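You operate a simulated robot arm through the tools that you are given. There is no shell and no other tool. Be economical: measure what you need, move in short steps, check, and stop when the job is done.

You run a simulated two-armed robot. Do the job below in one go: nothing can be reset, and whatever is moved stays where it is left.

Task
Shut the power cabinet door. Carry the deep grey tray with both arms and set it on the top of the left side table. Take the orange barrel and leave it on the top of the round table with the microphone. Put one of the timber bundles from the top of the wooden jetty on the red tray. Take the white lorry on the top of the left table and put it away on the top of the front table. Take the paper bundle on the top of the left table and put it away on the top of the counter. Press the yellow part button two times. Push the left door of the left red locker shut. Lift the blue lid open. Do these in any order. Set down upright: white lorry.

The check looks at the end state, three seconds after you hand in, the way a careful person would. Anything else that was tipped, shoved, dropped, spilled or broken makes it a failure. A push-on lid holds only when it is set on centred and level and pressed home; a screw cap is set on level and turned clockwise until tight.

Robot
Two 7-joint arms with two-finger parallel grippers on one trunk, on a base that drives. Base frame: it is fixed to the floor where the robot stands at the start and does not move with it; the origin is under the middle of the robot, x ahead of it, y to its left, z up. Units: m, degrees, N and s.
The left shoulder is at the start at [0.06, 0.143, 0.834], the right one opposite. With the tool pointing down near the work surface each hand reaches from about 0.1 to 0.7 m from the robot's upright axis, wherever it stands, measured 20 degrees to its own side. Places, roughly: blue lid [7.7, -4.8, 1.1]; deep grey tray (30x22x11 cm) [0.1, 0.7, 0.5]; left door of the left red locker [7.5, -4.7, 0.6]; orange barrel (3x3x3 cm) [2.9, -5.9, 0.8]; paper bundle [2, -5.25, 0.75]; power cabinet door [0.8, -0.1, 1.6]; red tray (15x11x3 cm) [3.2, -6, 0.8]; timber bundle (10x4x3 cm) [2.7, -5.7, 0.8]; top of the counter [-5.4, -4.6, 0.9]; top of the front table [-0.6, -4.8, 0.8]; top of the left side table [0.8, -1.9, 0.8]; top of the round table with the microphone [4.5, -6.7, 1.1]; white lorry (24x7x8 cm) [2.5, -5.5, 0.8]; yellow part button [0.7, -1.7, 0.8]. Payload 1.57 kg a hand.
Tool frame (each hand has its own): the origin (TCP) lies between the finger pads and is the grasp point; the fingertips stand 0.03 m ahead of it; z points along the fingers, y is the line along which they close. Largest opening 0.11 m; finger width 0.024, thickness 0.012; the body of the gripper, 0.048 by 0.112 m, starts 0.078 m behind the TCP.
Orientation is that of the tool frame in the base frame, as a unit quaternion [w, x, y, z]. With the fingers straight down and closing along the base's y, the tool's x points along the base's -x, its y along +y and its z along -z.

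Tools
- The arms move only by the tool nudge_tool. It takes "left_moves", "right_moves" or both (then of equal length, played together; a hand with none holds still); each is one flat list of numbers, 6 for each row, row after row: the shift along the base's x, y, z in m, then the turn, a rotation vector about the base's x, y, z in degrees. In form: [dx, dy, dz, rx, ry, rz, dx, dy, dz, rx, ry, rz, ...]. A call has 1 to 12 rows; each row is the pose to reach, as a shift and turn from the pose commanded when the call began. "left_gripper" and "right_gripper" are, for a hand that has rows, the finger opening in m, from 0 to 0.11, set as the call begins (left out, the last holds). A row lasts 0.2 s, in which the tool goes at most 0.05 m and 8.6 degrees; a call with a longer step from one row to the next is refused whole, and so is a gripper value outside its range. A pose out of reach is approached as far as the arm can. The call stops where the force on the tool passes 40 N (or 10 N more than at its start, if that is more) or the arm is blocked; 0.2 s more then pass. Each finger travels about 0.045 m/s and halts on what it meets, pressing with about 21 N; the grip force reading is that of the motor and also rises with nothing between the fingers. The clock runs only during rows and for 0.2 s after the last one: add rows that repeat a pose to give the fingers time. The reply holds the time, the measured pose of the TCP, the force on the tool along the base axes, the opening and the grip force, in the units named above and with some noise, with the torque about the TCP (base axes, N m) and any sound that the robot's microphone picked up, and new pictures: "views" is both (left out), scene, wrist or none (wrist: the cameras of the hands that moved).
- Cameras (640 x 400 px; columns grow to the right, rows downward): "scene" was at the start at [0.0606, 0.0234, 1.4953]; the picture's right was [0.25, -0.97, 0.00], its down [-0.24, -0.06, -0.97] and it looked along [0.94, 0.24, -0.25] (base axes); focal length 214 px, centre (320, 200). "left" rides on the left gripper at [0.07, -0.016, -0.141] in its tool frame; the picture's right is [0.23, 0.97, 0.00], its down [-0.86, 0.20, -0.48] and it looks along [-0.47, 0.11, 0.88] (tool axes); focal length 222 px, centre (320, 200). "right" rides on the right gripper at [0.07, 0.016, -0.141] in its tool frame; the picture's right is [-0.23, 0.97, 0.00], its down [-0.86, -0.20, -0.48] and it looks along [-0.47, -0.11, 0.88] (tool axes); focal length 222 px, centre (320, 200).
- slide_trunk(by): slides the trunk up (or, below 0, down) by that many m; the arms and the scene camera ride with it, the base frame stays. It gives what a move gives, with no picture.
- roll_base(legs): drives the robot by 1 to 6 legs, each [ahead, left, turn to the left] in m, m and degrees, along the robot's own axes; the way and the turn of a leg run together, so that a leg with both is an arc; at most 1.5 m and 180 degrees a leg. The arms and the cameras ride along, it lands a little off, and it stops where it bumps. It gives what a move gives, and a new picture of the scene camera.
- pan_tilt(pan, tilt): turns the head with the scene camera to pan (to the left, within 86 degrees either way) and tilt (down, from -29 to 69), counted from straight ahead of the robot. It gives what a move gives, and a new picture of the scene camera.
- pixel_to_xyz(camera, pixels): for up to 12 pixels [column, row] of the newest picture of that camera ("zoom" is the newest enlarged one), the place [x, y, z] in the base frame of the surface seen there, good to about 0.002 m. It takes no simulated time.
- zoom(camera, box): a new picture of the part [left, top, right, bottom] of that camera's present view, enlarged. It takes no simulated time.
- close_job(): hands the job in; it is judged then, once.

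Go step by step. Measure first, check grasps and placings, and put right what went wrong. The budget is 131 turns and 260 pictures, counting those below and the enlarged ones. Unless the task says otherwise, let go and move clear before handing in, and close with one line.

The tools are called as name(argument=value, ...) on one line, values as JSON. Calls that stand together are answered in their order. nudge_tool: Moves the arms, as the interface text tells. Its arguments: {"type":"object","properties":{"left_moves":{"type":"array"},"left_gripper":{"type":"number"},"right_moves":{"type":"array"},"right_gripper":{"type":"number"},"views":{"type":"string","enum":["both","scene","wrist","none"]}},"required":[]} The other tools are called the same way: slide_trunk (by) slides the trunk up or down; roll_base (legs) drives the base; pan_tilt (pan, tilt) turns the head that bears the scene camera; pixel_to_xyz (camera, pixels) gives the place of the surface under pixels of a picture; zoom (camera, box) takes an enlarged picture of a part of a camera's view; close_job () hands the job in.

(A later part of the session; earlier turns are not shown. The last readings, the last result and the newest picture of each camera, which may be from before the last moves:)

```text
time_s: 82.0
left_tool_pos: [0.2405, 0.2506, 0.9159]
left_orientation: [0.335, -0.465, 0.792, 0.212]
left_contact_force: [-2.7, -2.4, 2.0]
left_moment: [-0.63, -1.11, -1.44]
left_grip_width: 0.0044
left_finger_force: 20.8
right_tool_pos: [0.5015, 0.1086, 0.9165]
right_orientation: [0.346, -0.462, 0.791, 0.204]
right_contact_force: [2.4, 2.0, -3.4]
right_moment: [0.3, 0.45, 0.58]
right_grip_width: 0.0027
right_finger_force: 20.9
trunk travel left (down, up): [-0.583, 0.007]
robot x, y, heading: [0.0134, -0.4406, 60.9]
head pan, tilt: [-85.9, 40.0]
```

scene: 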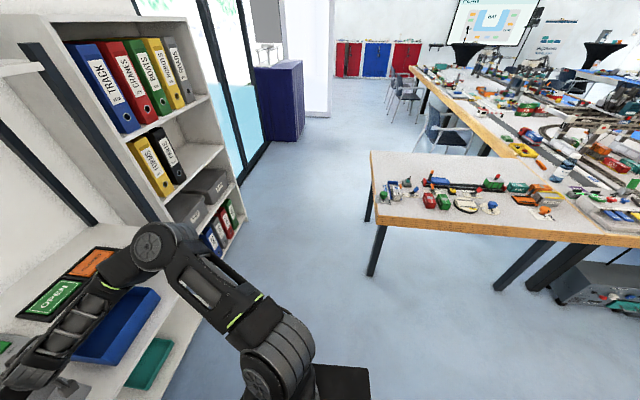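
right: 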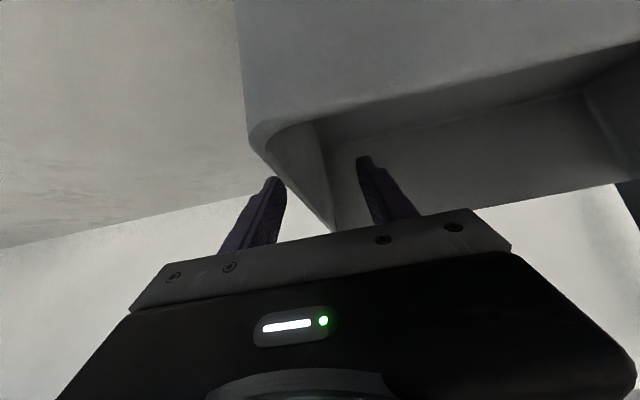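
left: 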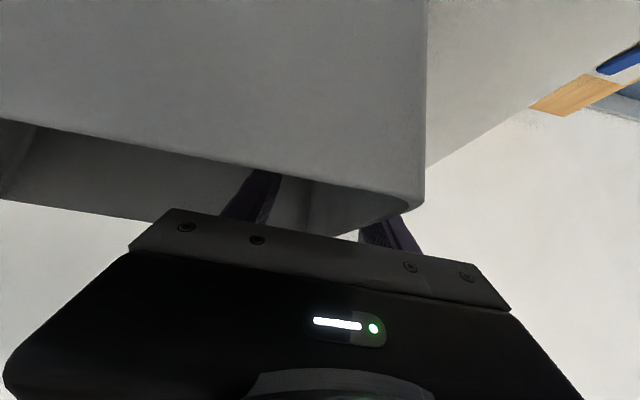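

Clear now. Back off 0.15 m and turn right to heading about -30°, looking at what blocked us too.

roll_base(legs=[[-0.15, 0, 0], [0, 0, -90]])

```text
time_s: 87.2
left_tool_pos: [0.6277, -0.8082, 0.9151]
left_orientation: [0.387, 0.236, 0.887, -0.089]
left_contact_force: [-1.5, 3.6, 1.5]
left_moment: [-1.09, 0.62, -1.45]
left_grip_width: 0.0044
left_finger_force: 20.6
right_tool_pos: [0.4825, -1.0675, 0.9164]
right_orientation: [0.388, 0.237, 0.885, -0.103]
right_contact_force: [1.6, -4.0, -2.8]
right_moment: [0.54, -0.3, 0.65]
right_grip_width: 0.003
right_finger_force: 20.9
trunk travel left (down, up): [-0.583, 0.007]
robot x, y, heading: [-0.0622, -0.568, -29.8]
head pan, tilt: [-85.9, 40.0]
```

scene: 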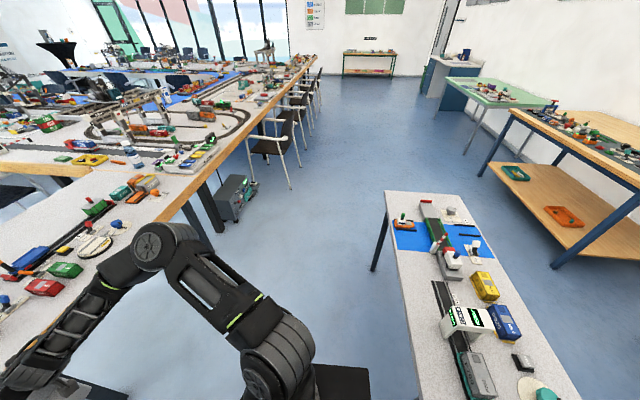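

The table at right with the crane gate is what stood behind; its items look upright. I strafe left and drive along toward the end of the side table.

roll_base(legs=[[0, 0.38, 0], [1.3, 0, 0]])

```text
time_s: 95.8
left_tool_pos: [1.9403, -1.1341, 0.9169]
left_orientation: [0.385, 0.241, 0.886, -0.09]
left_contact_force: [-0.8, 2.8, 1.7]
left_moment: [-1.09, 0.67, -1.44]
left_grip_width: 0.0043
left_finger_force: 21.1
right_tool_pos: [1.7928, -1.3926, 0.9156]
right_orientation: [0.387, 0.241, 0.884, -0.105]
right_contact_force: [1.4, -2.4, -1.6]
right_moment: [0.58, -0.42, 0.72]
right_grip_width: 0.0029
right_finger_force: 21.2
trunk travel left (down, up): [-0.583, 0.007]
robot x, y, heading: [1.2522, -0.8927, -30.4]
head pan, tilt: [-85.9, 40.0]
```

scene: 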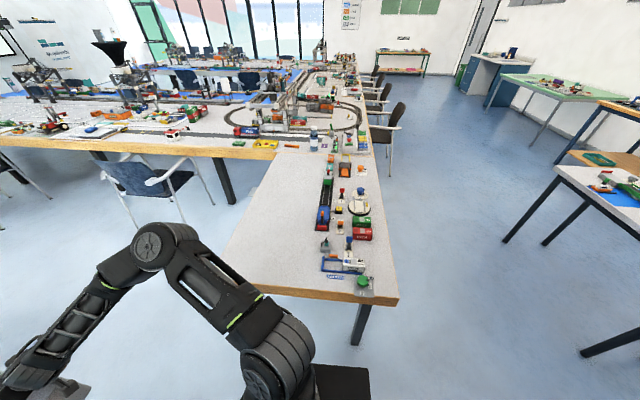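

The rear half of the table top (around (275,220)) is clear. I measure corners and the object limits.

pixel_to_xyz(camera="scene", pixels=[[232, 274], [390, 298], [275, 165], [316, 225], [318, 262], [322, 240], [270, 230], [300, 285], [345, 243], [334, 196], [355, 275], [150, 185]])

zoom(camera="scene", box=[220, 130, 420, 310])

```text
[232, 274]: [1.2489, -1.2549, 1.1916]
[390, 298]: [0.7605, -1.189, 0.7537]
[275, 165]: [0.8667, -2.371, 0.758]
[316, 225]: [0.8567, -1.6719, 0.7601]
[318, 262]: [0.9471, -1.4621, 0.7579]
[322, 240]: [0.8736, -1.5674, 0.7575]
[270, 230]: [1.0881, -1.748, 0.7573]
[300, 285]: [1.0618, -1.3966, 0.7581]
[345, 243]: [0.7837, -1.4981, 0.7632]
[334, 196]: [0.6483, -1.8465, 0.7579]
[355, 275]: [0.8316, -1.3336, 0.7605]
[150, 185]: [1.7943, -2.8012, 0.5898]
```

```text
2.22 times, centred on (320, 220) of scene
```

zoom: 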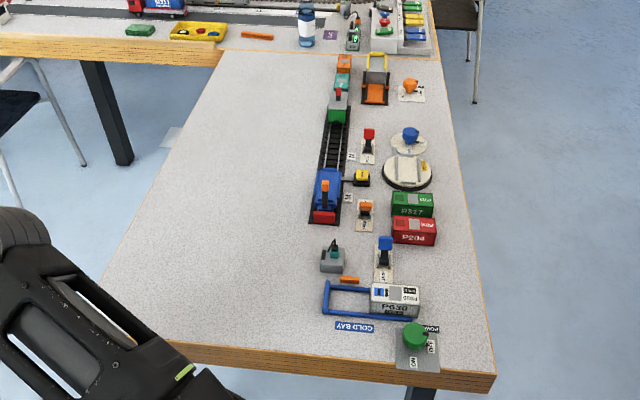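

Free strip lies from 0.38 to 0.71 m across the table. I'll stand at about [1.49,-1.015] facing -123°, so the tray centre comes over [1.10,-1.62].

roll_base(legs=[[0.266, 0.015, 0], [0, 0, -92.6]])

pan_tilt(pan=0, tilt=50)

```text
time_s: 101.6
left_tool_pos: [1.2195, -1.6875, 0.9166]
left_orientation: [0.202, 0.807, 0.438, -0.342]
left_contact_force: [3.0, 0.3, 1.4]
left_moment: [0.7, 1.07, -1.41]
left_grip_width: 0.004
left_finger_force: 20.7
right_tool_pos: [0.9658, -1.5292, 0.9176]
right_orientation: [0.193, 0.805, 0.437, -0.352]
right_contact_force: [-3.8, 0.0, -2.0]
right_moment: [-0.45, -0.61, 0.78]
right_grip_width: 0.0028
right_finger_force: 20.6
trunk travel left (down, up): [-0.583, 0.007]
robot x, y, heading: [1.4893, -1.013, -123.0]
head pan, tilt: [-85.9, 40.0]
```

scene: 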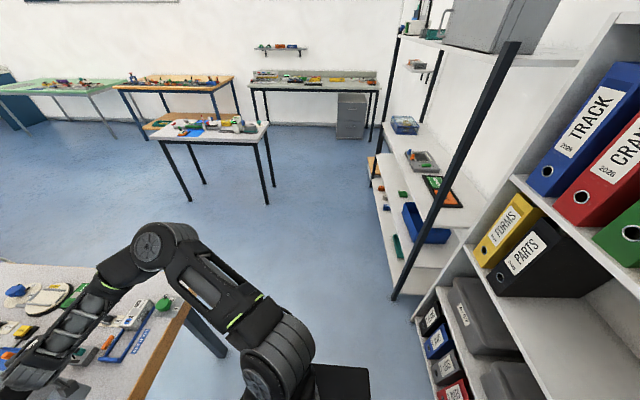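

```text
time_s: 103.2
left_tool_pos: [1.2176, -1.6875, 0.9162]
left_orientation: [0.202, 0.806, 0.439, -0.342]
left_contact_force: [3.3, 1.2, 0.8]
left_moment: [0.66, 1.11, -1.42]
left_grip_width: 0.0041
left_finger_force: 21.3
right_tool_pos: [0.9667, -1.5285, 0.9166]
right_orientation: [0.192, 0.805, 0.436, -0.352]
right_contact_force: [-4.0, -0.6, -2.0]
right_moment: [-0.4, -0.67, 0.78]
right_grip_width: 0.0029
right_finger_force: 20.9
trunk travel left (down, up): [-0.583, 0.007]
robot x, y, heading: [1.4887, -1.0137, -122.9]
head pan, tilt: [0.0, 50.0]
```

scene: 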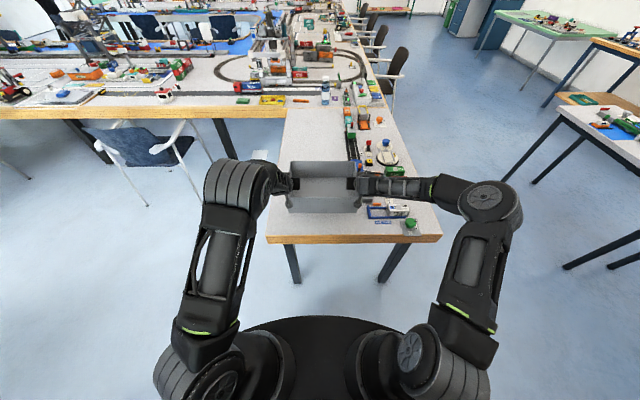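

The tray hangs over the free rear area (ends at 0.39–0.69 m of the 0.71 m depth). I lower it with the trunk, then look closely.

slide_trunk(by=-0.07)

zoom(camera="scene", box=[250, 120, 470, 258])

```text
time_s: 104.3
left_tool_pos: [1.2169, -1.6867, 0.8473]
left_orientation: [0.202, 0.806, 0.438, -0.342]
left_contact_force: [3.8, 1.1, 1.8]
left_moment: [0.7, 1.07, -1.43]
left_grip_width: 0.004
left_finger_force: 21.0
right_tool_pos: [0.9668, -1.5273, 0.8459]
right_orientation: [0.192, 0.805, 0.437, -0.352]
right_contact_force: [-3.3, -0.5, -1.8]
right_moment: [-0.43, -0.65, 0.8]
right_grip_width: 0.0028
right_finger_force: 21.1
trunk travel left (down, up): [-0.513, 0.077]
robot x, y, heading: [1.4889, -1.0086, -122.4]
head pan, tilt: [0.0, 50.0]
```

```text
2.90 times, centred on (360, 189) of scene
```

zoom: 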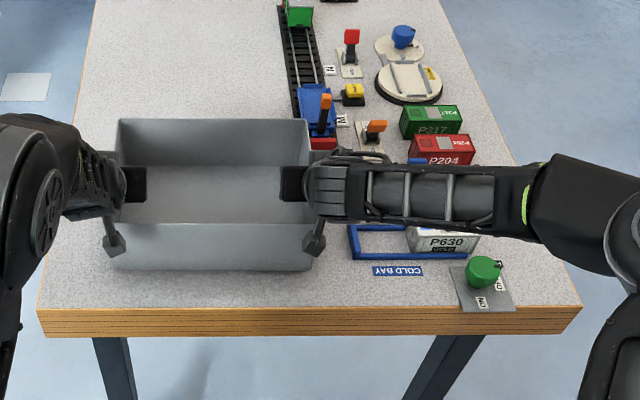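

Clear of the objects. I lower the last centimetre with both arms in small steps until contact.

nudge_tool(left_moves=[0, 0, -0.005, 0, 0, 0, 0, 0, -0.009, 0, 0, 0, 0, 0, -0.012, 0, 0, 0, 0, 0, -0.012, 0, 0, 0], right_moves=[0, 0, -0.005, 0, 0, 0, 0, 0, -0.009, 0, 0, 0, 0, 0, -0.012, 0, 0, 0, 0, 0, -0.012, 0, 0, 0], views="none")

pixel_to_xyz(camera="scene", pixels=[[292, 211], [364, 211], [330, 194], [330, 182], [290, 215], [369, 208]])

```text
time_s: 105.3
left_tool_pos: [1.2174, -1.6866, 0.8342]
left_orientation: [0.202, 0.806, 0.439, -0.342]
left_contact_force: [3.7, 1.5, 5.7]
left_moment: [0.83, 1.01, -1.42]
left_grip_width: 0.0045
left_finger_force: 20.7
right_tool_pos: [0.9672, -1.5283, 0.8345]
right_orientation: [0.192, 0.805, 0.436, -0.353]
right_contact_force: [-5.1, -2.0, 2.5]
right_moment: [0.54, -0.65, 0.48]
right_grip_width: 0.0028
right_finger_force: 21.1
trunk travel left (down, up): [-0.513, 0.077]
robot x, y, heading: [1.4913, -1.0116, -122.7]
head pan, tilt: [0.0, 50.0]
```

```text
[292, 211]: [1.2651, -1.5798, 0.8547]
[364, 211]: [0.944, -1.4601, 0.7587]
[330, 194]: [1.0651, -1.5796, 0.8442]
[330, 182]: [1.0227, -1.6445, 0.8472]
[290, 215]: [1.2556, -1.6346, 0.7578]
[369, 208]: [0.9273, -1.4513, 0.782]
```

Contact starts (z force up ~4 N each). I lower 3 mm more and open both hands to 3.5 cm.

nudge_tool(left_moves=[0, 0, -0.003, 0, 0, 0, 0, 0, -0.003, 0, 0, 0], right_moves=[0, 0, -0.003, 0, 0, 0, 0, 0, -0.003, 0, 0, 0], views="none")

nudge_tool(left_moves=[0, 0, 0, 0, 0, 0, 0, 0, 0, 0, 0, 0, 0, 0, 0, 0, 0, 0], right_moves=[0, 0, 0, 0, 0, 0, 0, 0, 0, 0, 0, 0, 0, 0, 0, 0, 0, 0], left_gripper=0.035, right_gripper=0.035, views="both")

```text
time_s: 105.9
left_tool_pos: [1.2169, -1.6869, 0.8345]
left_orientation: [0.202, 0.806, 0.438, -0.343]
left_contact_force: [1.5, -2.6, 16.0]
left_moment: [2.34, 0.0, -1.36]
left_grip_width: 0.0043
left_finger_force: 21.0
right_tool_pos: [0.9664, -1.5285, 0.8351]
right_orientation: [0.193, 0.803, 0.437, -0.356]
right_contact_force: [-4.5, -2.8, 18.8]
right_moment: [1.12, -1.16, 0.68]
right_grip_width: 0.0025
right_finger_force: 21.1
trunk travel left (down, up): [-0.513, 0.077]
robot x, y, heading: [1.4881, -1.0128, -122.8]
head pan, tilt: [0.0, 50.0]
```

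```text
time_s: 106.7
left_tool_pos: [1.2194, -1.6859, 0.8342]
left_orientation: [0.202, 0.806, 0.438, -0.343]
left_contact_force: [-2.2, -3.7, 15.0]
left_moment: [1.05, -0.66, 0.0]
left_grip_width: 0.0348
left_finger_force: 0.1
right_tool_pos: [0.9677, -1.5275, 0.8346]
right_orientation: [0.194, 0.804, 0.437, -0.354]
right_contact_force: [-3.2, -3.4, 25.0]
right_moment: [1.63, -1.09, 0.08]
right_grip_width: 0.0351
right_finger_force: 0.0
trunk travel left (down, up): [-0.513, 0.077]
robot x, y, heading: [1.4889, -1.0128, -122.9]
head pan, tilt: [0.0, 50.0]
```

scene: 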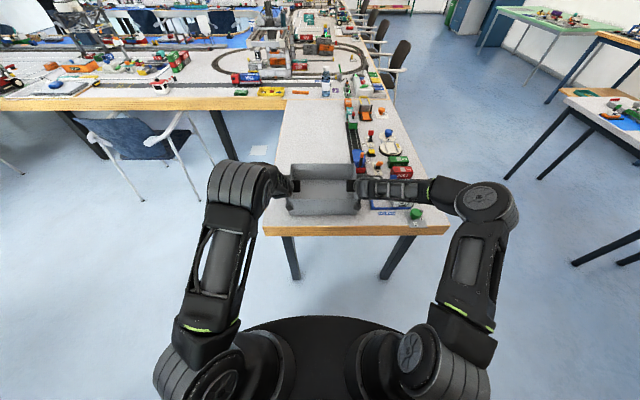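
right: 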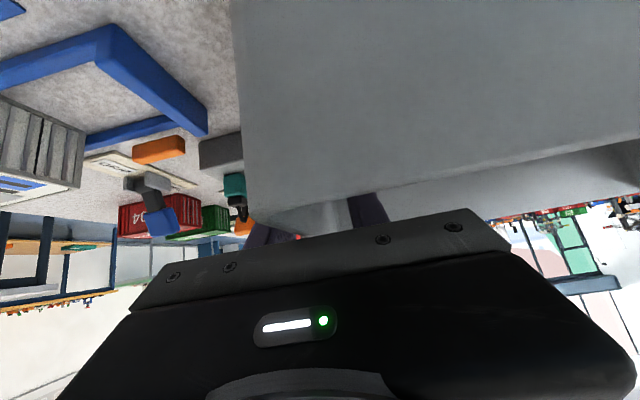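
left: 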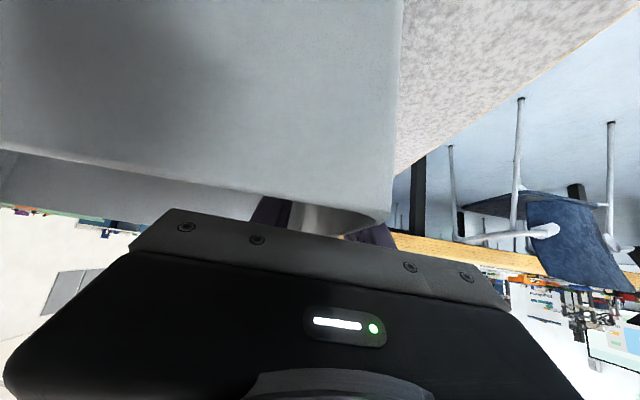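

Released; the tray sits flat. I raise both hands straight up with the trunk and back away.

slide_trunk(by=0.075)

nudge_tool(left_moves=[0, 0, 0.04, 0, 0, 0, 0, 0, 0.08, 0, 0, 0], right_moves=[0, 0, 0.04, 0, 0, 0, 0, 0, 0.08, 0, 0, 0], views="scene")

zoom(camera="scene", box=[250, 60, 470, 240])

```text
time_s: 107.8
left_tool_pos: [1.2189, -1.6868, 0.907]
left_orientation: [0.201, 0.806, 0.439, -0.341]
left_contact_force: [0.1, -0.4, -1.0]
left_moment: [0.0, 0.01, 0.01]
left_grip_width: 0.0349
left_finger_force: 0.1
right_tool_pos: [0.9655, -1.5288, 0.9065]
right_orientation: [0.192, 0.805, 0.437, -0.352]
right_contact_force: [0.3, -0.3, -0.1]
right_moment: [-0.01, 0.01, -0.01]
right_grip_width: 0.0352
right_finger_force: 0.1
trunk travel left (down, up): [-0.588, 0.002]
robot x, y, heading: [1.49, -1.0129, -122.8]
head pan, tilt: [0.0, 50.0]
```

```text
time_s: 108.4
left_tool_pos: [1.2178, -1.6852, 0.988]
left_orientation: [0.202, 0.806, 0.44, -0.341]
left_contact_force: [0.6, -0.1, 0.6]
left_moment: [-0.03, 0.0, -0.01]
left_grip_width: 0.035
left_finger_force: 0.1
right_tool_pos: [0.9663, -1.5261, 0.9877]
right_orientation: [0.191, 0.805, 0.436, -0.354]
right_contact_force: [0.3, 0.5, -0.8]
right_moment: [-0.04, 0.01, 0.01]
right_grip_width: 0.035
right_finger_force: 0.1
trunk travel left (down, up): [-0.588, 0.002]
robot x, y, heading: [1.4885, -1.0162, -122.9]
head pan, tilt: [0.0, 50.0]
```

scene: 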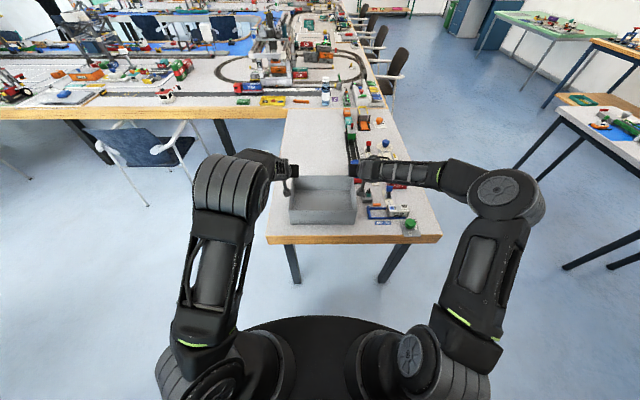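

```text
2.22 times, centred on (360, 150) of scene
```

zoom: 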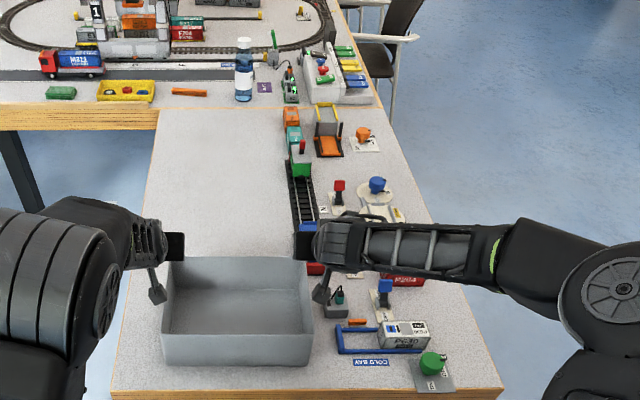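

The tray stands level on the side table, parts undisturbed. I back away and measure the neighbouring table at right (565,108), and the yellow button.

pixel_to_xyz(camera="scene", pixels=[[562, 107], [636, 160], [522, 158], [568, 264], [624, 262], [610, 100], [370, 185], [366, 186], [364, 160], [383, 88]])

roll_base(legs=[[-0.3, 0, 0]])

zoom(camera="scene", box=[270, 80, 450, 220])

```text
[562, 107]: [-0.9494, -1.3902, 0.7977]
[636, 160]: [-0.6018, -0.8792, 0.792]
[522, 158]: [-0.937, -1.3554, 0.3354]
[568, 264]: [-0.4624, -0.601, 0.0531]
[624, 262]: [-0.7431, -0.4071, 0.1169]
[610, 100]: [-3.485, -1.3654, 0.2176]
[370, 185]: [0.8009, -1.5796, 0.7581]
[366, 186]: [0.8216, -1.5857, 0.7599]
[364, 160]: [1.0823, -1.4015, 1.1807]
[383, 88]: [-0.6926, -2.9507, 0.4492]
```

```text
time_s: 110.4
left_tool_pos: [1.3793, -1.433, 0.9886]
left_orientation: [0.201, 0.807, 0.437, -0.342]
left_contact_force: [-0.1, 0.4, 0.5]
left_moment: [0.0, 0.03, 0.01]
left_grip_width: 0.0349
left_finger_force: 0.0
right_tool_pos: [1.128, -1.2748, 0.9873]
right_orientation: [0.191, 0.805, 0.435, -0.354]
right_contact_force: [0.1, 0.6, -0.4]
right_moment: [-0.03, -0.01, 0.0]
right_grip_width: 0.0349
right_finger_force: 0.1
trunk travel left (down, up): [-0.588, 0.002]
robot x, y, heading: [1.656, -0.763, -122.9]
head pan, tilt: [0.0, 50.0]
```

scene: 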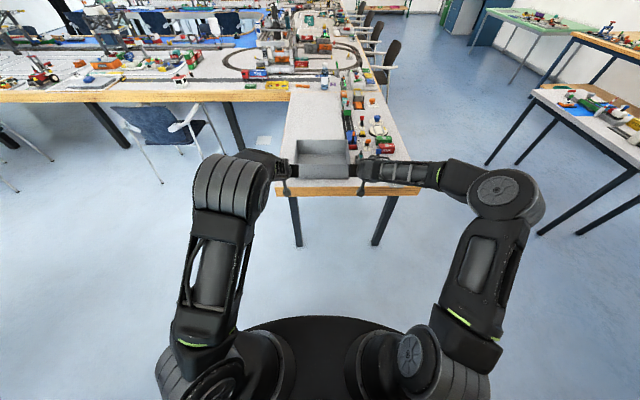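

```text
2.86 times, centred on (360, 150) of scene
```

zoom: 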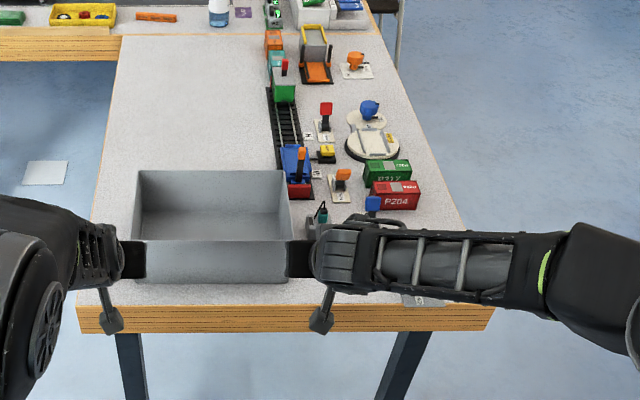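

The yellow button is at about (362,133). I measure it and fold the hands to point down, closer to the body.

pixel_to_xyz(camera="zoom", pixels=[[326, 148], [328, 152], [326, 158], [322, 145], [318, 172], [326, 105], [342, 172], [300, 150], [370, 110], [373, 200]])

nudge_tool(left_moves=[0.018, 0.028, 0.02, 6.3, -4.1, 0, 0.036, 0.056, 0.03, 12.6, -8.2, 0, 0.054, 0.084, 0.04, 18.9, -12.3, 0, 0.072, 0.112, 0.05, 25.1, -16.3, 0, 0.09, 0.14, 0.05, 31.4, -20.4, 0, 0.109, 0.168, 0.05, 37.7, -24.5, 0], right_moves=[0.018, 0.028, 0.02, 6.3, -4.1, 0, 0.036, 0.056, 0.03, 12.6, -8.2, 0, 0.054, 0.084, 0.04, 18.9, -12.3, 0, 0.072, 0.112, 0.05, 25.1, -16.3, 0, 0.09, 0.14, 0.05, 31.4, -20.4, 0, 0.109, 0.168, 0.05, 37.7, -24.5, 0], left_gripper=0, right_gripper=0, views="none")

```text
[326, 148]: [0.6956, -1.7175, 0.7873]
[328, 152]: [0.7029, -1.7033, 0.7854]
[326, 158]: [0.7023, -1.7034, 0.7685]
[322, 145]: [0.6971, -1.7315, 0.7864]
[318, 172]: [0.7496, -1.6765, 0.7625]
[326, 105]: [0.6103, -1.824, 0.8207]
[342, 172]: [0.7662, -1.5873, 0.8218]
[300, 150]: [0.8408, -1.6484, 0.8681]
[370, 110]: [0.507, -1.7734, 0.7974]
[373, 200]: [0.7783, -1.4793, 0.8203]
```

```text
time_s: 111.8
left_tool_pos: [1.4886, -1.2661, 1.0391]
left_orientation: [0.018, 0.881, 0.472, -0.006]
left_contact_force: [1.2, 0.4, -0.1]
left_moment: [-0.02, 0.03, 0.02]
left_grip_width: 0.0002
left_finger_force: 20.8
right_tool_pos: [1.2378, -1.1086, 1.0374]
right_orientation: [0.009, 0.879, 0.476, -0.017]
right_contact_force: [-0.9, 0.2, -0.8]
right_moment: [-0.02, 0.02, 0.01]
right_grip_width: 0.0002
right_finger_force: 20.8
trunk travel left (down, up): [-0.588, 0.002]
robot x, y, heading: [1.6525, -0.758, -123.1]
head pan, tilt: [0.0, 50.0]
```

Button top is at [0.698,-1.718,0.787]. I drive round the table corner to its front side, facing the button.

roll_base(legs=[[0.25, 0, 0], [0, -1.03, 0], [0.95, 0, 0], [0, 0, 91]])

```text
time_s: 127.0
left_tool_pos: [0.6493, -1.3494, 1.0375]
left_orientation: [0.018, 0.272, 0.962, 0.009]
left_contact_force: [-0.3, 0.0, 0.5]
left_moment: [0.01, 0.0, -0.03]
left_grip_width: 0.0
left_finger_force: 20.8
right_tool_pos: [0.5004, -1.6062, 1.0358]
right_orientation: [0.02, 0.268, 0.963, -0.006]
right_contact_force: [0.0, 1.2, 0.9]
right_moment: [0.02, 0.03, -0.01]
right_grip_width: 0.0001
right_finger_force: 21.0
trunk travel left (down, up): [-0.588, 0.002]
robot x, y, heading: [0.1366, -1.2028, -30.6]
head pan, tilt: [0.0, 50.0]
```

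scene: 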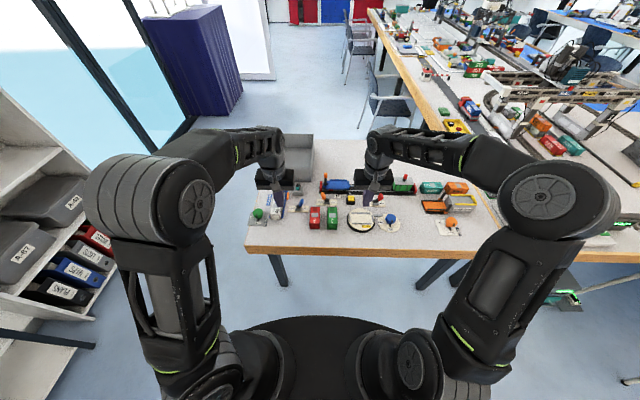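

Good. I go 0.13 m ahead, then bring the right hand above the button.

roll_base(legs=[[0.13, 0, 0]])

nudge_tool(right_moves=[0.028, -0.015, 0, 0, 0, 0, 0.057, -0.03, 0, 0, 0, 0, 0.086, -0.046, 0, 0, 0, 0], views="both")

zoom(camera="scene", box=[290, 130, 450, 240])

```text
time_s: 128.3
left_tool_pos: [0.7609, -1.4159, 1.0376]
left_orientation: [0.016, 0.272, 0.962, 0.009]
left_contact_force: [1.2, 0.0, -0.6]
left_moment: [0.02, 0.02, 0.01]
left_grip_width: 0.0001
left_finger_force: 21.2
right_tool_pos: [0.6135, -1.6732, 1.0362]
right_orientation: [0.019, 0.267, 0.964, -0.005]
right_contact_force: [0.4, -0.2, -0.2]
right_moment: [0.02, -0.02, 0.0]
right_grip_width: 0.0
right_finger_force: 21.5
trunk travel left (down, up): [-0.588, 0.002]
robot x, y, heading: [0.2515, -1.2708, -30.8]
head pan, tilt: [0.0, 50.0]
```

scene: 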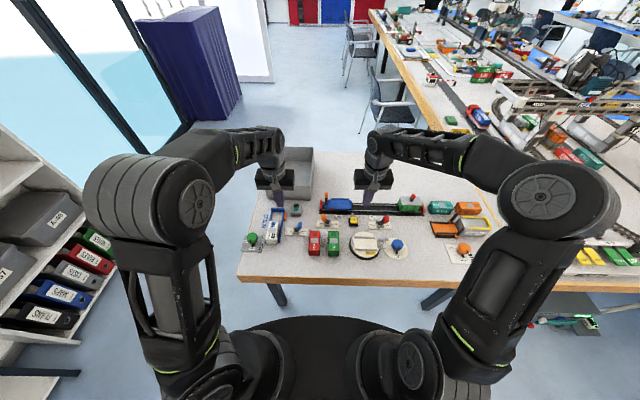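

```text
time_s: 129.1
left_tool_pos: [0.761, -1.4156, 1.0379]
left_orientation: [0.017, 0.271, 0.962, 0.009]
left_contact_force: [0.4, -0.2, -0.4]
left_moment: [0.0, 0.04, -0.01]
left_grip_width: 0.0001
left_finger_force: 21.0
right_tool_pos: [0.7011, -1.7207, 1.0364]
right_orientation: [0.019, 0.267, 0.963, -0.006]
right_contact_force: [-0.4, 0.3, 0.2]
right_moment: [0.0, -0.01, 0.02]
right_grip_width: 0.0001
right_finger_force: 21.4
trunk travel left (down, up): [-0.588, 0.002]
robot x, y, heading: [0.2487, -1.272, -30.9]
head pan, tilt: [0.0, 50.0]
```

scene: 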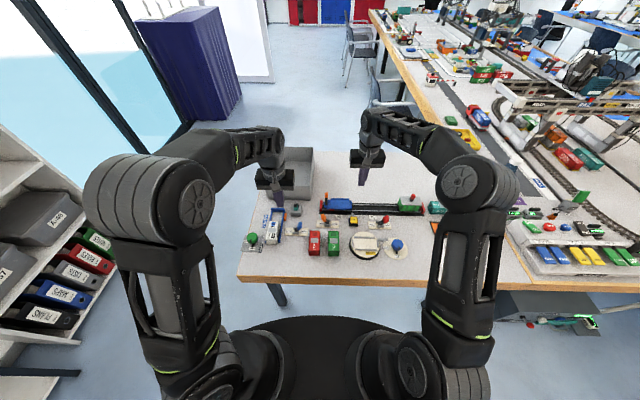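
right: 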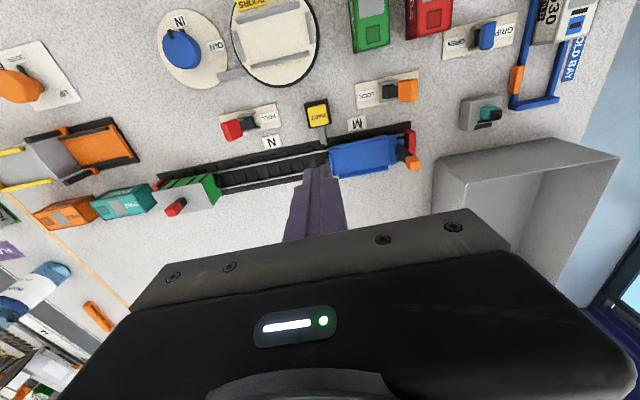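

```text
3.64 times, centred on (370, 185) of scene
```

zoom: 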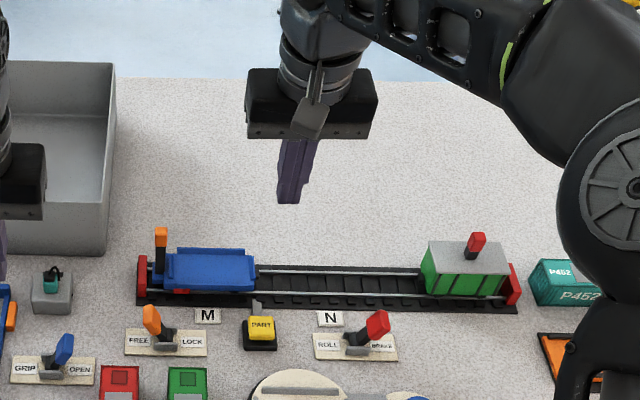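

The yellow PART button is at (318,113) in the right wrist view; I take an exact reading.

pixel_to_xyz(camera="right", pixels=[[318, 113], [310, 106], [326, 106], [312, 121], [326, 121], [318, 132]])

pixel_to_xyz(camera="zoom", pixels=[[262, 322], [252, 320], [272, 320], [262, 335]])

```text
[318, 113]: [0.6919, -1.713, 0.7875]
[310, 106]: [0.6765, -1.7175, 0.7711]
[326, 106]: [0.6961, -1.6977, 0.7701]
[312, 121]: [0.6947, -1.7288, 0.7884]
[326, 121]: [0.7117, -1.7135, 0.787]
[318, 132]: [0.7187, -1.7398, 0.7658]
```

```text
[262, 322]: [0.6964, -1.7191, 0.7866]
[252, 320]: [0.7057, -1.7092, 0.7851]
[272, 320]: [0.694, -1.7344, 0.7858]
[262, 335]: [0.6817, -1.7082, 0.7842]
```

I come down on the button centre, tip just above, then press in small steps.

nudge_tool(right_moves=[-0.003, 0.002, -0.045, 0, 0, 0, -0.006, 0.004, -0.09, 0, 0, 0, -0.006, 0.004, -0.135, 0, 0, 0, -0.006, 0.004, -0.18, 0, 0, 0, -0.006, 0.004, -0.206, 0, 0, 0, -0.006, 0.004, -0.214, 0, 0, 0, -0.006, 0.004, -0.219, 0, 0, 0, -0.006, 0.004, -0.223, 0, 0, 0, -0.006, 0.004, -0.226, 0, 0, 0], views="wrist")

```text
time_s: 131.1
left_tool_pos: [0.7604, -1.416, 1.0389]
left_orientation: [0.018, 0.271, 0.962, 0.008]
left_contact_force: [-0.2, 0.2, -0.2]
left_moment: [0.01, 0.01, 0.0]
left_grip_width: 0.0
left_finger_force: 21.2
right_tool_pos: [0.6921, -1.7156, 0.8102]
right_orientation: [0.02, 0.267, 0.963, -0.006]
right_contact_force: [0.5, 0.6, 2.4]
right_moment: [0.03, -0.01, -0.01]
right_grip_width: 0.0001
right_finger_force: 20.8
trunk travel left (down, up): [-0.588, 0.002]
robot x, y, heading: [0.2475, -1.2693, -30.7]
head pan, tilt: [0.0, 50.0]
heard: click
```

right: 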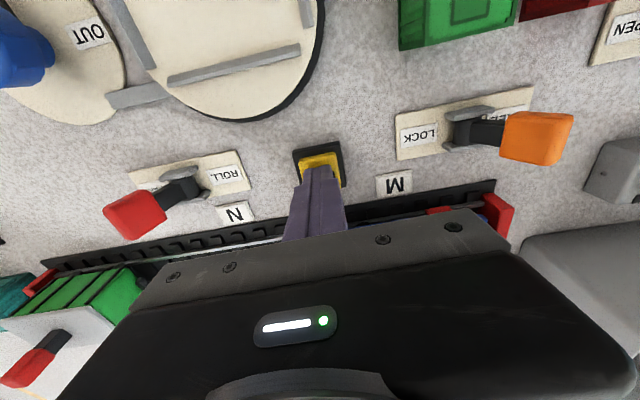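

One click heard. I lift 2.5 cm and press once more, then rise.

nudge_tool(right_moves=[0, 0, 0.025, 0, 0, 0, 0, 0, 0.025, 0, 0, 0, 0, 0, 0.025, 0, 0, 0, 0, 0, 0.008, 0, 0, 0, 0, 0, 0.004, 0, 0, 0, 0, 0, 0, 0, 0, 0], views="none")

nudge_tool(right_moves=[0, 0, 0.05, 0, 0, 0, 0, 0, 0.1, 0, 0, 0, 0, 0, 0.15, 0, 0, 0, 0, 0, 0.2, 0, 0, 0, -0.04, 0.02, 0.23, 0, 0, 0, -0.08, 0.05, 0.23, 0, 0, 0], views="scene")

```text
time_s: 132.5
left_tool_pos: [0.7609, -1.416, 1.0392]
left_orientation: [0.018, 0.271, 0.962, 0.009]
left_contact_force: [-0.5, -1.2, 0.4]
left_moment: [-0.01, -0.02, 0.01]
left_grip_width: 0.0001
left_finger_force: 20.8
right_tool_pos: [0.6926, -1.7154, 0.8105]
right_orientation: [0.021, 0.266, 0.964, -0.006]
right_contact_force: [0.7, 0.0, 1.7]
right_moment: [0.03, 0.0, -0.02]
right_grip_width: 0.0
right_finger_force: 20.2
trunk travel left (down, up): [-0.588, 0.002]
robot x, y, heading: [0.2468, -1.2711, -30.7]
head pan, tilt: [0.0, 50.0]
heard: click
```

```text
refused: row 5 steps farther than a row can; nothing moved
```

Second click heard. I raise the hand clear and look toward the big tables to plan the way.

nudge_tool(right_moves=[0, 0, 0.05, 0, 0, 0, 0, 0, 0.1, 0, 0, 0, 0, 0, 0.15, 0, 0, 0, 0, 0, 0.2, 0, 0, 0, -0.03, 0.02, 0.23, 0, 0, 0, -0.06, 0.04, 0.23, 0, 0, 0], views="none")

pan_tilt(pan=-20, tilt=15)

pixel_to_xyz(camera="scene", pixels=[[200, 100], [250, 120], [300, 150], [350, 200], [400, 180], [450, 150], [500, 150], [550, 180], [300, 110], [400, 120], [500, 110], [600, 120]])

```text
time_s: 133.9
left_tool_pos: [0.7611, -1.4158, 1.0383]
left_orientation: [0.018, 0.271, 0.962, 0.008]
left_contact_force: [-0.3, 0.3, -1.3]
left_moment: [0.02, 0.0, 0.01]
left_grip_width: 0.0
left_finger_force: 21.1
right_tool_pos: [0.6322, -1.6748, 1.0415]
right_orientation: [0.021, 0.267, 0.963, -0.006]
right_contact_force: [-0.1, -0.1, 0.5]
right_moment: [-0.01, -0.02, -0.03]
right_grip_width: 0.0001
right_finger_force: 20.8
trunk travel left (down, up): [-0.588, 0.002]
robot x, y, heading: [0.2471, -1.2736, -30.9]
head pan, tilt: [0.0, 50.0]
```

```text
time_s: 134.9
left_tool_pos: [0.7604, -1.416, 1.0387]
left_orientation: [0.018, 0.272, 0.962, 0.008]
left_contact_force: [0.6, -0.2, 0.3]
left_moment: [0.02, -0.05, 0.0]
left_grip_width: 0.0
left_finger_force: 20.7
right_tool_pos: [0.6332, -1.6751, 1.0421]
right_orientation: [0.02, 0.268, 0.963, -0.006]
right_contact_force: [0.2, 0.0, -0.5]
right_moment: [-0.02, -0.04, -0.02]
right_grip_width: 0.0001
right_finger_force: 21.2
trunk travel left (down, up): [-0.588, 0.002]
robot x, y, heading: [0.25, -1.2723, -30.6]
head pan, tilt: [-20.0, 15.0]
```

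scene: 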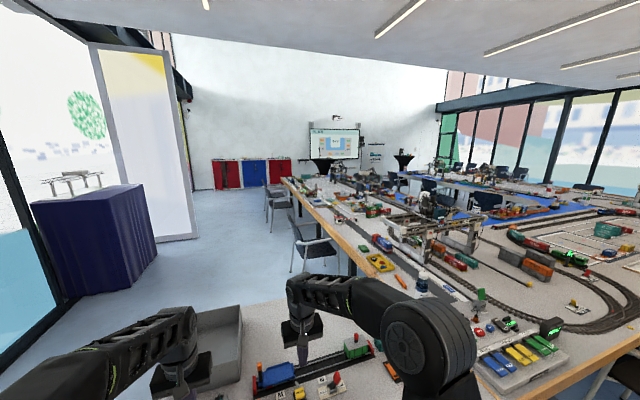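

```text
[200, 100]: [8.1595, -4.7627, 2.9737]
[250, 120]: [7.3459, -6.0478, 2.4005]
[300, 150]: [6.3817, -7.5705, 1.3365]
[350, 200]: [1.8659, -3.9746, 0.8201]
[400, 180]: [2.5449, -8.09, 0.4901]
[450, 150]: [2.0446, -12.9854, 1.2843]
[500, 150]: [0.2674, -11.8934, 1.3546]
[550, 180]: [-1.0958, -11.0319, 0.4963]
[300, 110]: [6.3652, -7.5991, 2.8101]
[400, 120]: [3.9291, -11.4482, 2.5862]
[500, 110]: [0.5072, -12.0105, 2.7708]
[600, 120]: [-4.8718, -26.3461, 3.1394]
```

zoom(camera="scene", box=[200, 120, 440, 270])

pixel_to_xyz(camera="scene", pixels=[[340, 250], [320, 224], [300, 198], [285, 180], [306, 180], [325, 178], [340, 185], [278, 200], [325, 245], [228, 175], [330, 162], [404, 165]])

```text
2.67 times, centred on (320, 195) of scene
```

zoom: 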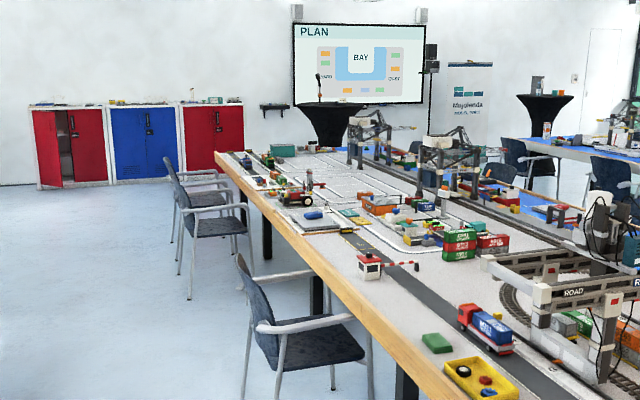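

```text
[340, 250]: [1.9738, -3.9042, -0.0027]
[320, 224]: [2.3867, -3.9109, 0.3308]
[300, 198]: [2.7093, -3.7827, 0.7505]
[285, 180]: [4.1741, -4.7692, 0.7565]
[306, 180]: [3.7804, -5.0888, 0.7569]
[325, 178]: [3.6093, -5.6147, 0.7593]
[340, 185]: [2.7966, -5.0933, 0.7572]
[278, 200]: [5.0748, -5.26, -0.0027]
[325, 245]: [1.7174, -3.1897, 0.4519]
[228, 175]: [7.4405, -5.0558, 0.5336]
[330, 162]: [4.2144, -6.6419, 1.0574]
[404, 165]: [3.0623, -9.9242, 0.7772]
```

pixel_to_xyz(camera="scene", pixels=[[292, 220], [291, 268], [265, 185], [263, 210], [150, 240], [130, 300], [192, 225], [185, 190], [268, 222], [215, 180], [293, 180], [220, 186]])

```text
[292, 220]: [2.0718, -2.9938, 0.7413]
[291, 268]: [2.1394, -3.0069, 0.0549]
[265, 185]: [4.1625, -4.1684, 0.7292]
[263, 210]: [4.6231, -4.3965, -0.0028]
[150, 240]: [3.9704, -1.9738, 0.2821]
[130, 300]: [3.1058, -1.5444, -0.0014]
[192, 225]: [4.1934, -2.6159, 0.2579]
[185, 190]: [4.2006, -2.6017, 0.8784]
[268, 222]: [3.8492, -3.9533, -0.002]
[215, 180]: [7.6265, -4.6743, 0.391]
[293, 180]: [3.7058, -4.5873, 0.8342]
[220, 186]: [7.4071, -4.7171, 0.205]
```

Aisle limits are clear (chairs at one side, panel on the other). I drive along it toward the lockers in measured legs.

roll_base(legs=[[0, 0, -1.5], [0, 0.9, 0], [1.5, 0, 0], [0.6, -0.55, 0], [1.5, 0, 0], [1.2, 0, 0]])

```text
time_s: 163.6
left_tool_pos: [4.9902, -3.6924, 1.0376]
left_orientation: [0.018, 0.289, 0.957, 0.009]
left_contact_force: [-0.3, -0.6, -0.4]
left_moment: [-0.01, 0.02, 0.01]
left_grip_width: 0.0001
left_finger_force: 21.1
right_tool_pos: [4.8511, -3.9477, 1.0404]
right_orientation: [0.02, 0.283, 0.959, -0.005]
right_contact_force: [0.0, -0.2, 0.7]
right_moment: [0.03, 0.02, -0.02]
right_grip_width: 0.0
right_finger_force: 21.1
trunk travel left (down, up): [-0.588, 0.002]
robot x, y, heading: [4.4844, -3.5283, -32.8]
head pan, tilt: [-20.0, 15.0]
```

scene: 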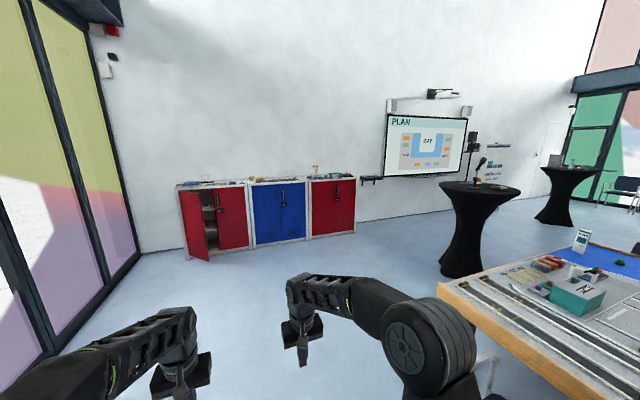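

zoom(camera="scene", box=[160, 160, 340, 272])

pixel_to_xyz(camera="scene", pixels=[[180, 190], [248, 185], [245, 248], [190, 255], [205, 255], [205, 195], [180, 215], [215, 190], [215, 230], [356, 180], [355, 230]])

```text
3.56 times, centred on (250, 216) of scene
```

zoom: 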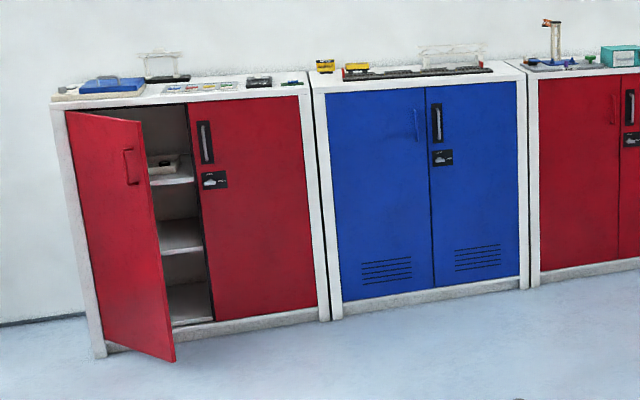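

```text
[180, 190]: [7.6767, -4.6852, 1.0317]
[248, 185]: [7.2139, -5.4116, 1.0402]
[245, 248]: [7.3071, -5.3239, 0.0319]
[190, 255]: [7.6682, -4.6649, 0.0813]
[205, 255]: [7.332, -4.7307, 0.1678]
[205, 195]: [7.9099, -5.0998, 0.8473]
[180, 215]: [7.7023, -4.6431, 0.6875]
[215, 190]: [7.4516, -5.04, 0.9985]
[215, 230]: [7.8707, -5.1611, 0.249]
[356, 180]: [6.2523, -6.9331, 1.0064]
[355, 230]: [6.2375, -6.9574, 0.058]
```

The left door stands ajar (free edge near [7.33,-4.73]); the blue case is on top left. I drive nearer.

roll_base(legs=[[1.2, 0.2, 0], [0.9, 0.2, 0.5]])

pan_tilt(pan=0, tilt=25)

```text
time_s: 174.2
left_tool_pos: [6.9792, -4.5044, 1.0385]
left_orientation: [0.018, 0.287, 0.958, 0.008]
left_contact_force: [0.1, 1.3, 0.3]
left_moment: [0.02, 0.0, -0.02]
left_grip_width: 0.0
left_finger_force: 20.3
right_tool_pos: [6.8422, -4.7597, 1.0399]
right_orientation: [0.02, 0.282, 0.959, -0.005]
right_contact_force: [-0.1, 0.4, 0.0]
right_moment: [0.0, 0.01, 0.02]
right_grip_width: 0.0001
right_finger_force: 20.8
trunk travel left (down, up): [-0.588, 0.002]
robot x, y, heading: [6.4698, -4.3401, -32.9]
head pan, tilt: [-20.0, 15.0]
```

scene: 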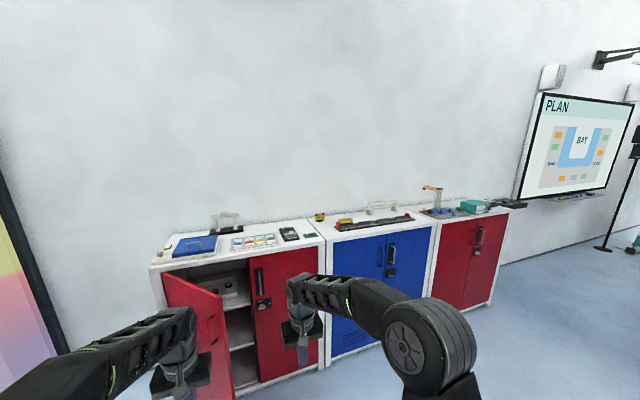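

```text
time_s: 175.1
left_tool_pos: [6.9788, -4.5042, 1.0383]
left_orientation: [0.018, 0.287, 0.958, 0.009]
left_contact_force: [0.1, 0.7, -0.4]
left_moment: [-0.02, -0.01, 0.0]
left_grip_width: 0.0
left_finger_force: 20.9
right_tool_pos: [6.8427, -4.7581, 1.041]
right_orientation: [0.02, 0.282, 0.959, -0.006]
right_contact_force: [0.8, -0.2, -0.4]
right_moment: [0.0, 0.0, -0.01]
right_grip_width: 0.0
right_finger_force: 20.9
trunk travel left (down, up): [-0.588, 0.002]
robot x, y, heading: [6.4736, -4.341, -32.7]
head pan, tilt: [0.0, 25.0]
```

scene: 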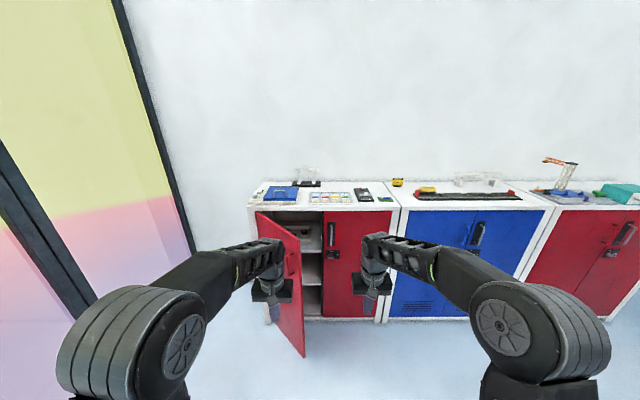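

pixel_to_xyz(camera="scene", pixels=[[299, 243], [302, 345], [259, 218], [270, 305], [285, 300], [326, 215], [390, 215], [252, 205], [383, 318], [290, 262], [330, 310]])

zoom(camera="scene", box=[240, 160, 420, 272])

```text
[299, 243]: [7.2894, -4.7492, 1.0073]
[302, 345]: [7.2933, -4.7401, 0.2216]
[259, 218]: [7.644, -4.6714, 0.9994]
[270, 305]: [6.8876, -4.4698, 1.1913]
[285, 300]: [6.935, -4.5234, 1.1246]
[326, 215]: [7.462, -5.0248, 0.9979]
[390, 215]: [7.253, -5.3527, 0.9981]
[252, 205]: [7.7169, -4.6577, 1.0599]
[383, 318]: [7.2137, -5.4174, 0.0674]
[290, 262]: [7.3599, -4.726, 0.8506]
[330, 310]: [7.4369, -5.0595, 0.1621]
```

```text
3.56 times, centred on (330, 216) of scene
```

zoom: 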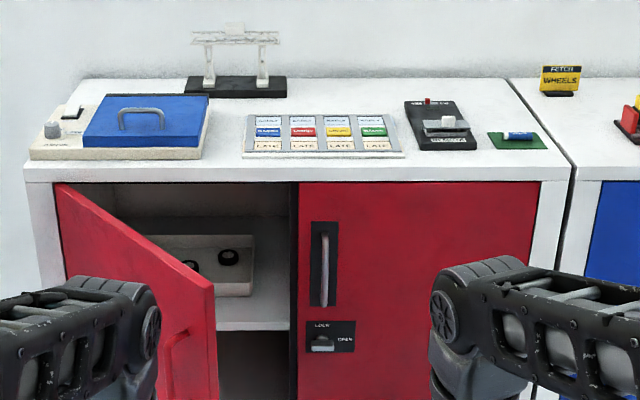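

The door is hinged at [7.66,-4.675]. I draw the hands in, drive up to the locker, then sweep the door shut with the left hand from its outer face.

nudge_tool(left_moves=[-0.02, 0.04, 0.005, 0, 0, 0, -0.037, 0.08, 0.01, 0, 0, 0, -0.054, 0.12, 0.01, 0, 0, 0, -0.07, 0.16, 0.01, 0, 0, 0, -0.087, 0.198, 0.01, 0, 0, 0], right_moves=[-0.025, 0.016, 0.005, 0, 0, 0, -0.05, 0.032, 0.01, 0, 0, 0, -0.075, 0.048, 0.01, 0, 0, 0, -0.1, 0.065, 0.01, 0, 0, 0, -0.126, 0.081, 0.01, 0, 0, 0], views="none")

roll_base(legs=[[0.57, 0.015, 0]])

```text
time_s: 176.3
left_tool_pos: [6.8896, -4.3031, 1.049]
left_orientation: [0.018, 0.287, 0.958, 0.009]
left_contact_force: [0.4, -0.1, 0.5]
left_moment: [0.0, -0.02, 0.02]
left_grip_width: 0.0001
left_finger_force: 20.9
right_tool_pos: [6.7157, -4.6769, 1.053]
right_orientation: [0.021, 0.283, 0.959, -0.006]
right_contact_force: [-0.3, 0.9, -0.3]
right_moment: [0.0, -0.05, -0.03]
right_grip_width: 0.0002
right_finger_force: 21.0
trunk travel left (down, up): [-0.588, 0.002]
robot x, y, heading: [6.4728, -4.3398, -32.9]
head pan, tilt: [0.0, 25.0]
```

```text
time_s: 179.5
left_tool_pos: [7.3801, -4.6012, 1.047]
left_orientation: [0.018, 0.287, 0.958, 0.008]
left_contact_force: [-0.5, 0.0, -0.2]
left_moment: [0.03, 0.01, 0.01]
left_grip_width: 0.0
left_finger_force: 20.9
right_tool_pos: [7.2066, -4.9737, 1.0504]
right_orientation: [0.02, 0.283, 0.959, -0.006]
right_contact_force: [-0.3, -0.8, 0.1]
right_moment: [-0.01, 0.0, 0.01]
right_grip_width: 0.0001
right_finger_force: 20.5
trunk travel left (down, up): [-0.588, 0.002]
robot x, y, heading: [6.9594, -4.6377, -32.5]
head pan, tilt: [0.0, 25.0]
```

scene: 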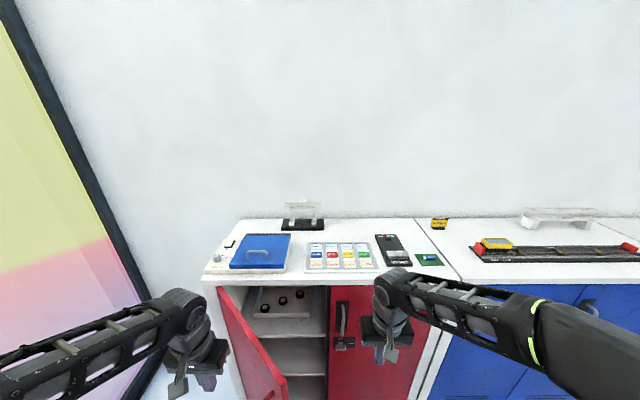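

I lower the left hand outside the door and sweep along the closing arc.

nudge_tool(left_moves=[0, 0, -0.045, 0, 0, 0, 0, 0, -0.09, 0, 0, 0, -0.01, -0.02, -0.117, 0, 0, 0, -0.02, -0.06, -0.117, 0, 0, 0, -0.02, -0.096, -0.117, 0, 0, 0, -0.015, -0.135, -0.117, 0, 0, 0, -0.005, -0.174, -0.117, 0, 0, 0, 0.012, -0.21, -0.117, 0, 0, 0, 0.031, -0.244, -0.117, 0, 0, 0, 0.057, -0.275, -0.117, 0, 0, 0, 0.083, -0.303, -0.117, 0, 0, 0, 0.112, -0.327, -0.117, 0, 0, 0], views="scene")

```text
time_s: 182.1
left_tool_pos: [7.4772, -4.9166, 0.93]
left_orientation: [0.005, 0.282, 0.959, 0.016]
left_contact_force: [-21.6, 19.8, 14.5]
left_moment: [-2.18, -2.78, 0.63]
left_grip_width: 0.0001
left_finger_force: 21.2
right_tool_pos: [7.2046, -4.9742, 1.0495]
right_orientation: [0.02, 0.283, 0.959, -0.007]
right_contact_force: [1.7, -0.8, 0.2]
right_moment: [0.08, 0.07, -0.02]
right_grip_width: 0.0
right_finger_force: 21.0
trunk travel left (down, up): [-0.588, 0.002]
robot x, y, heading: [6.9589, -4.6358, -32.5]
head pan, tilt: [0.0, 25.0]
stopped in row 12 (left hand): the force on the tool passed its limit at 102 N (the readings are from after the stop); the commanded pose is now the measured one
```

scene: 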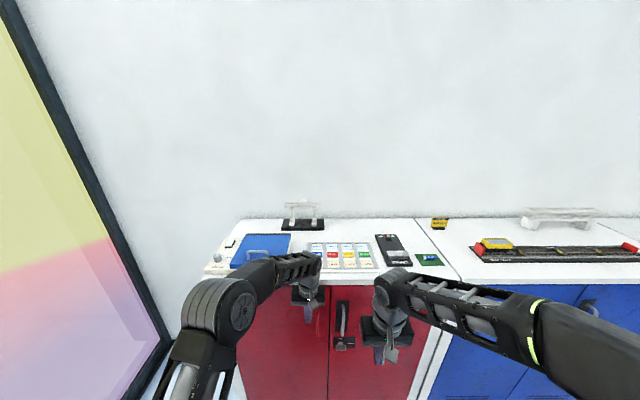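

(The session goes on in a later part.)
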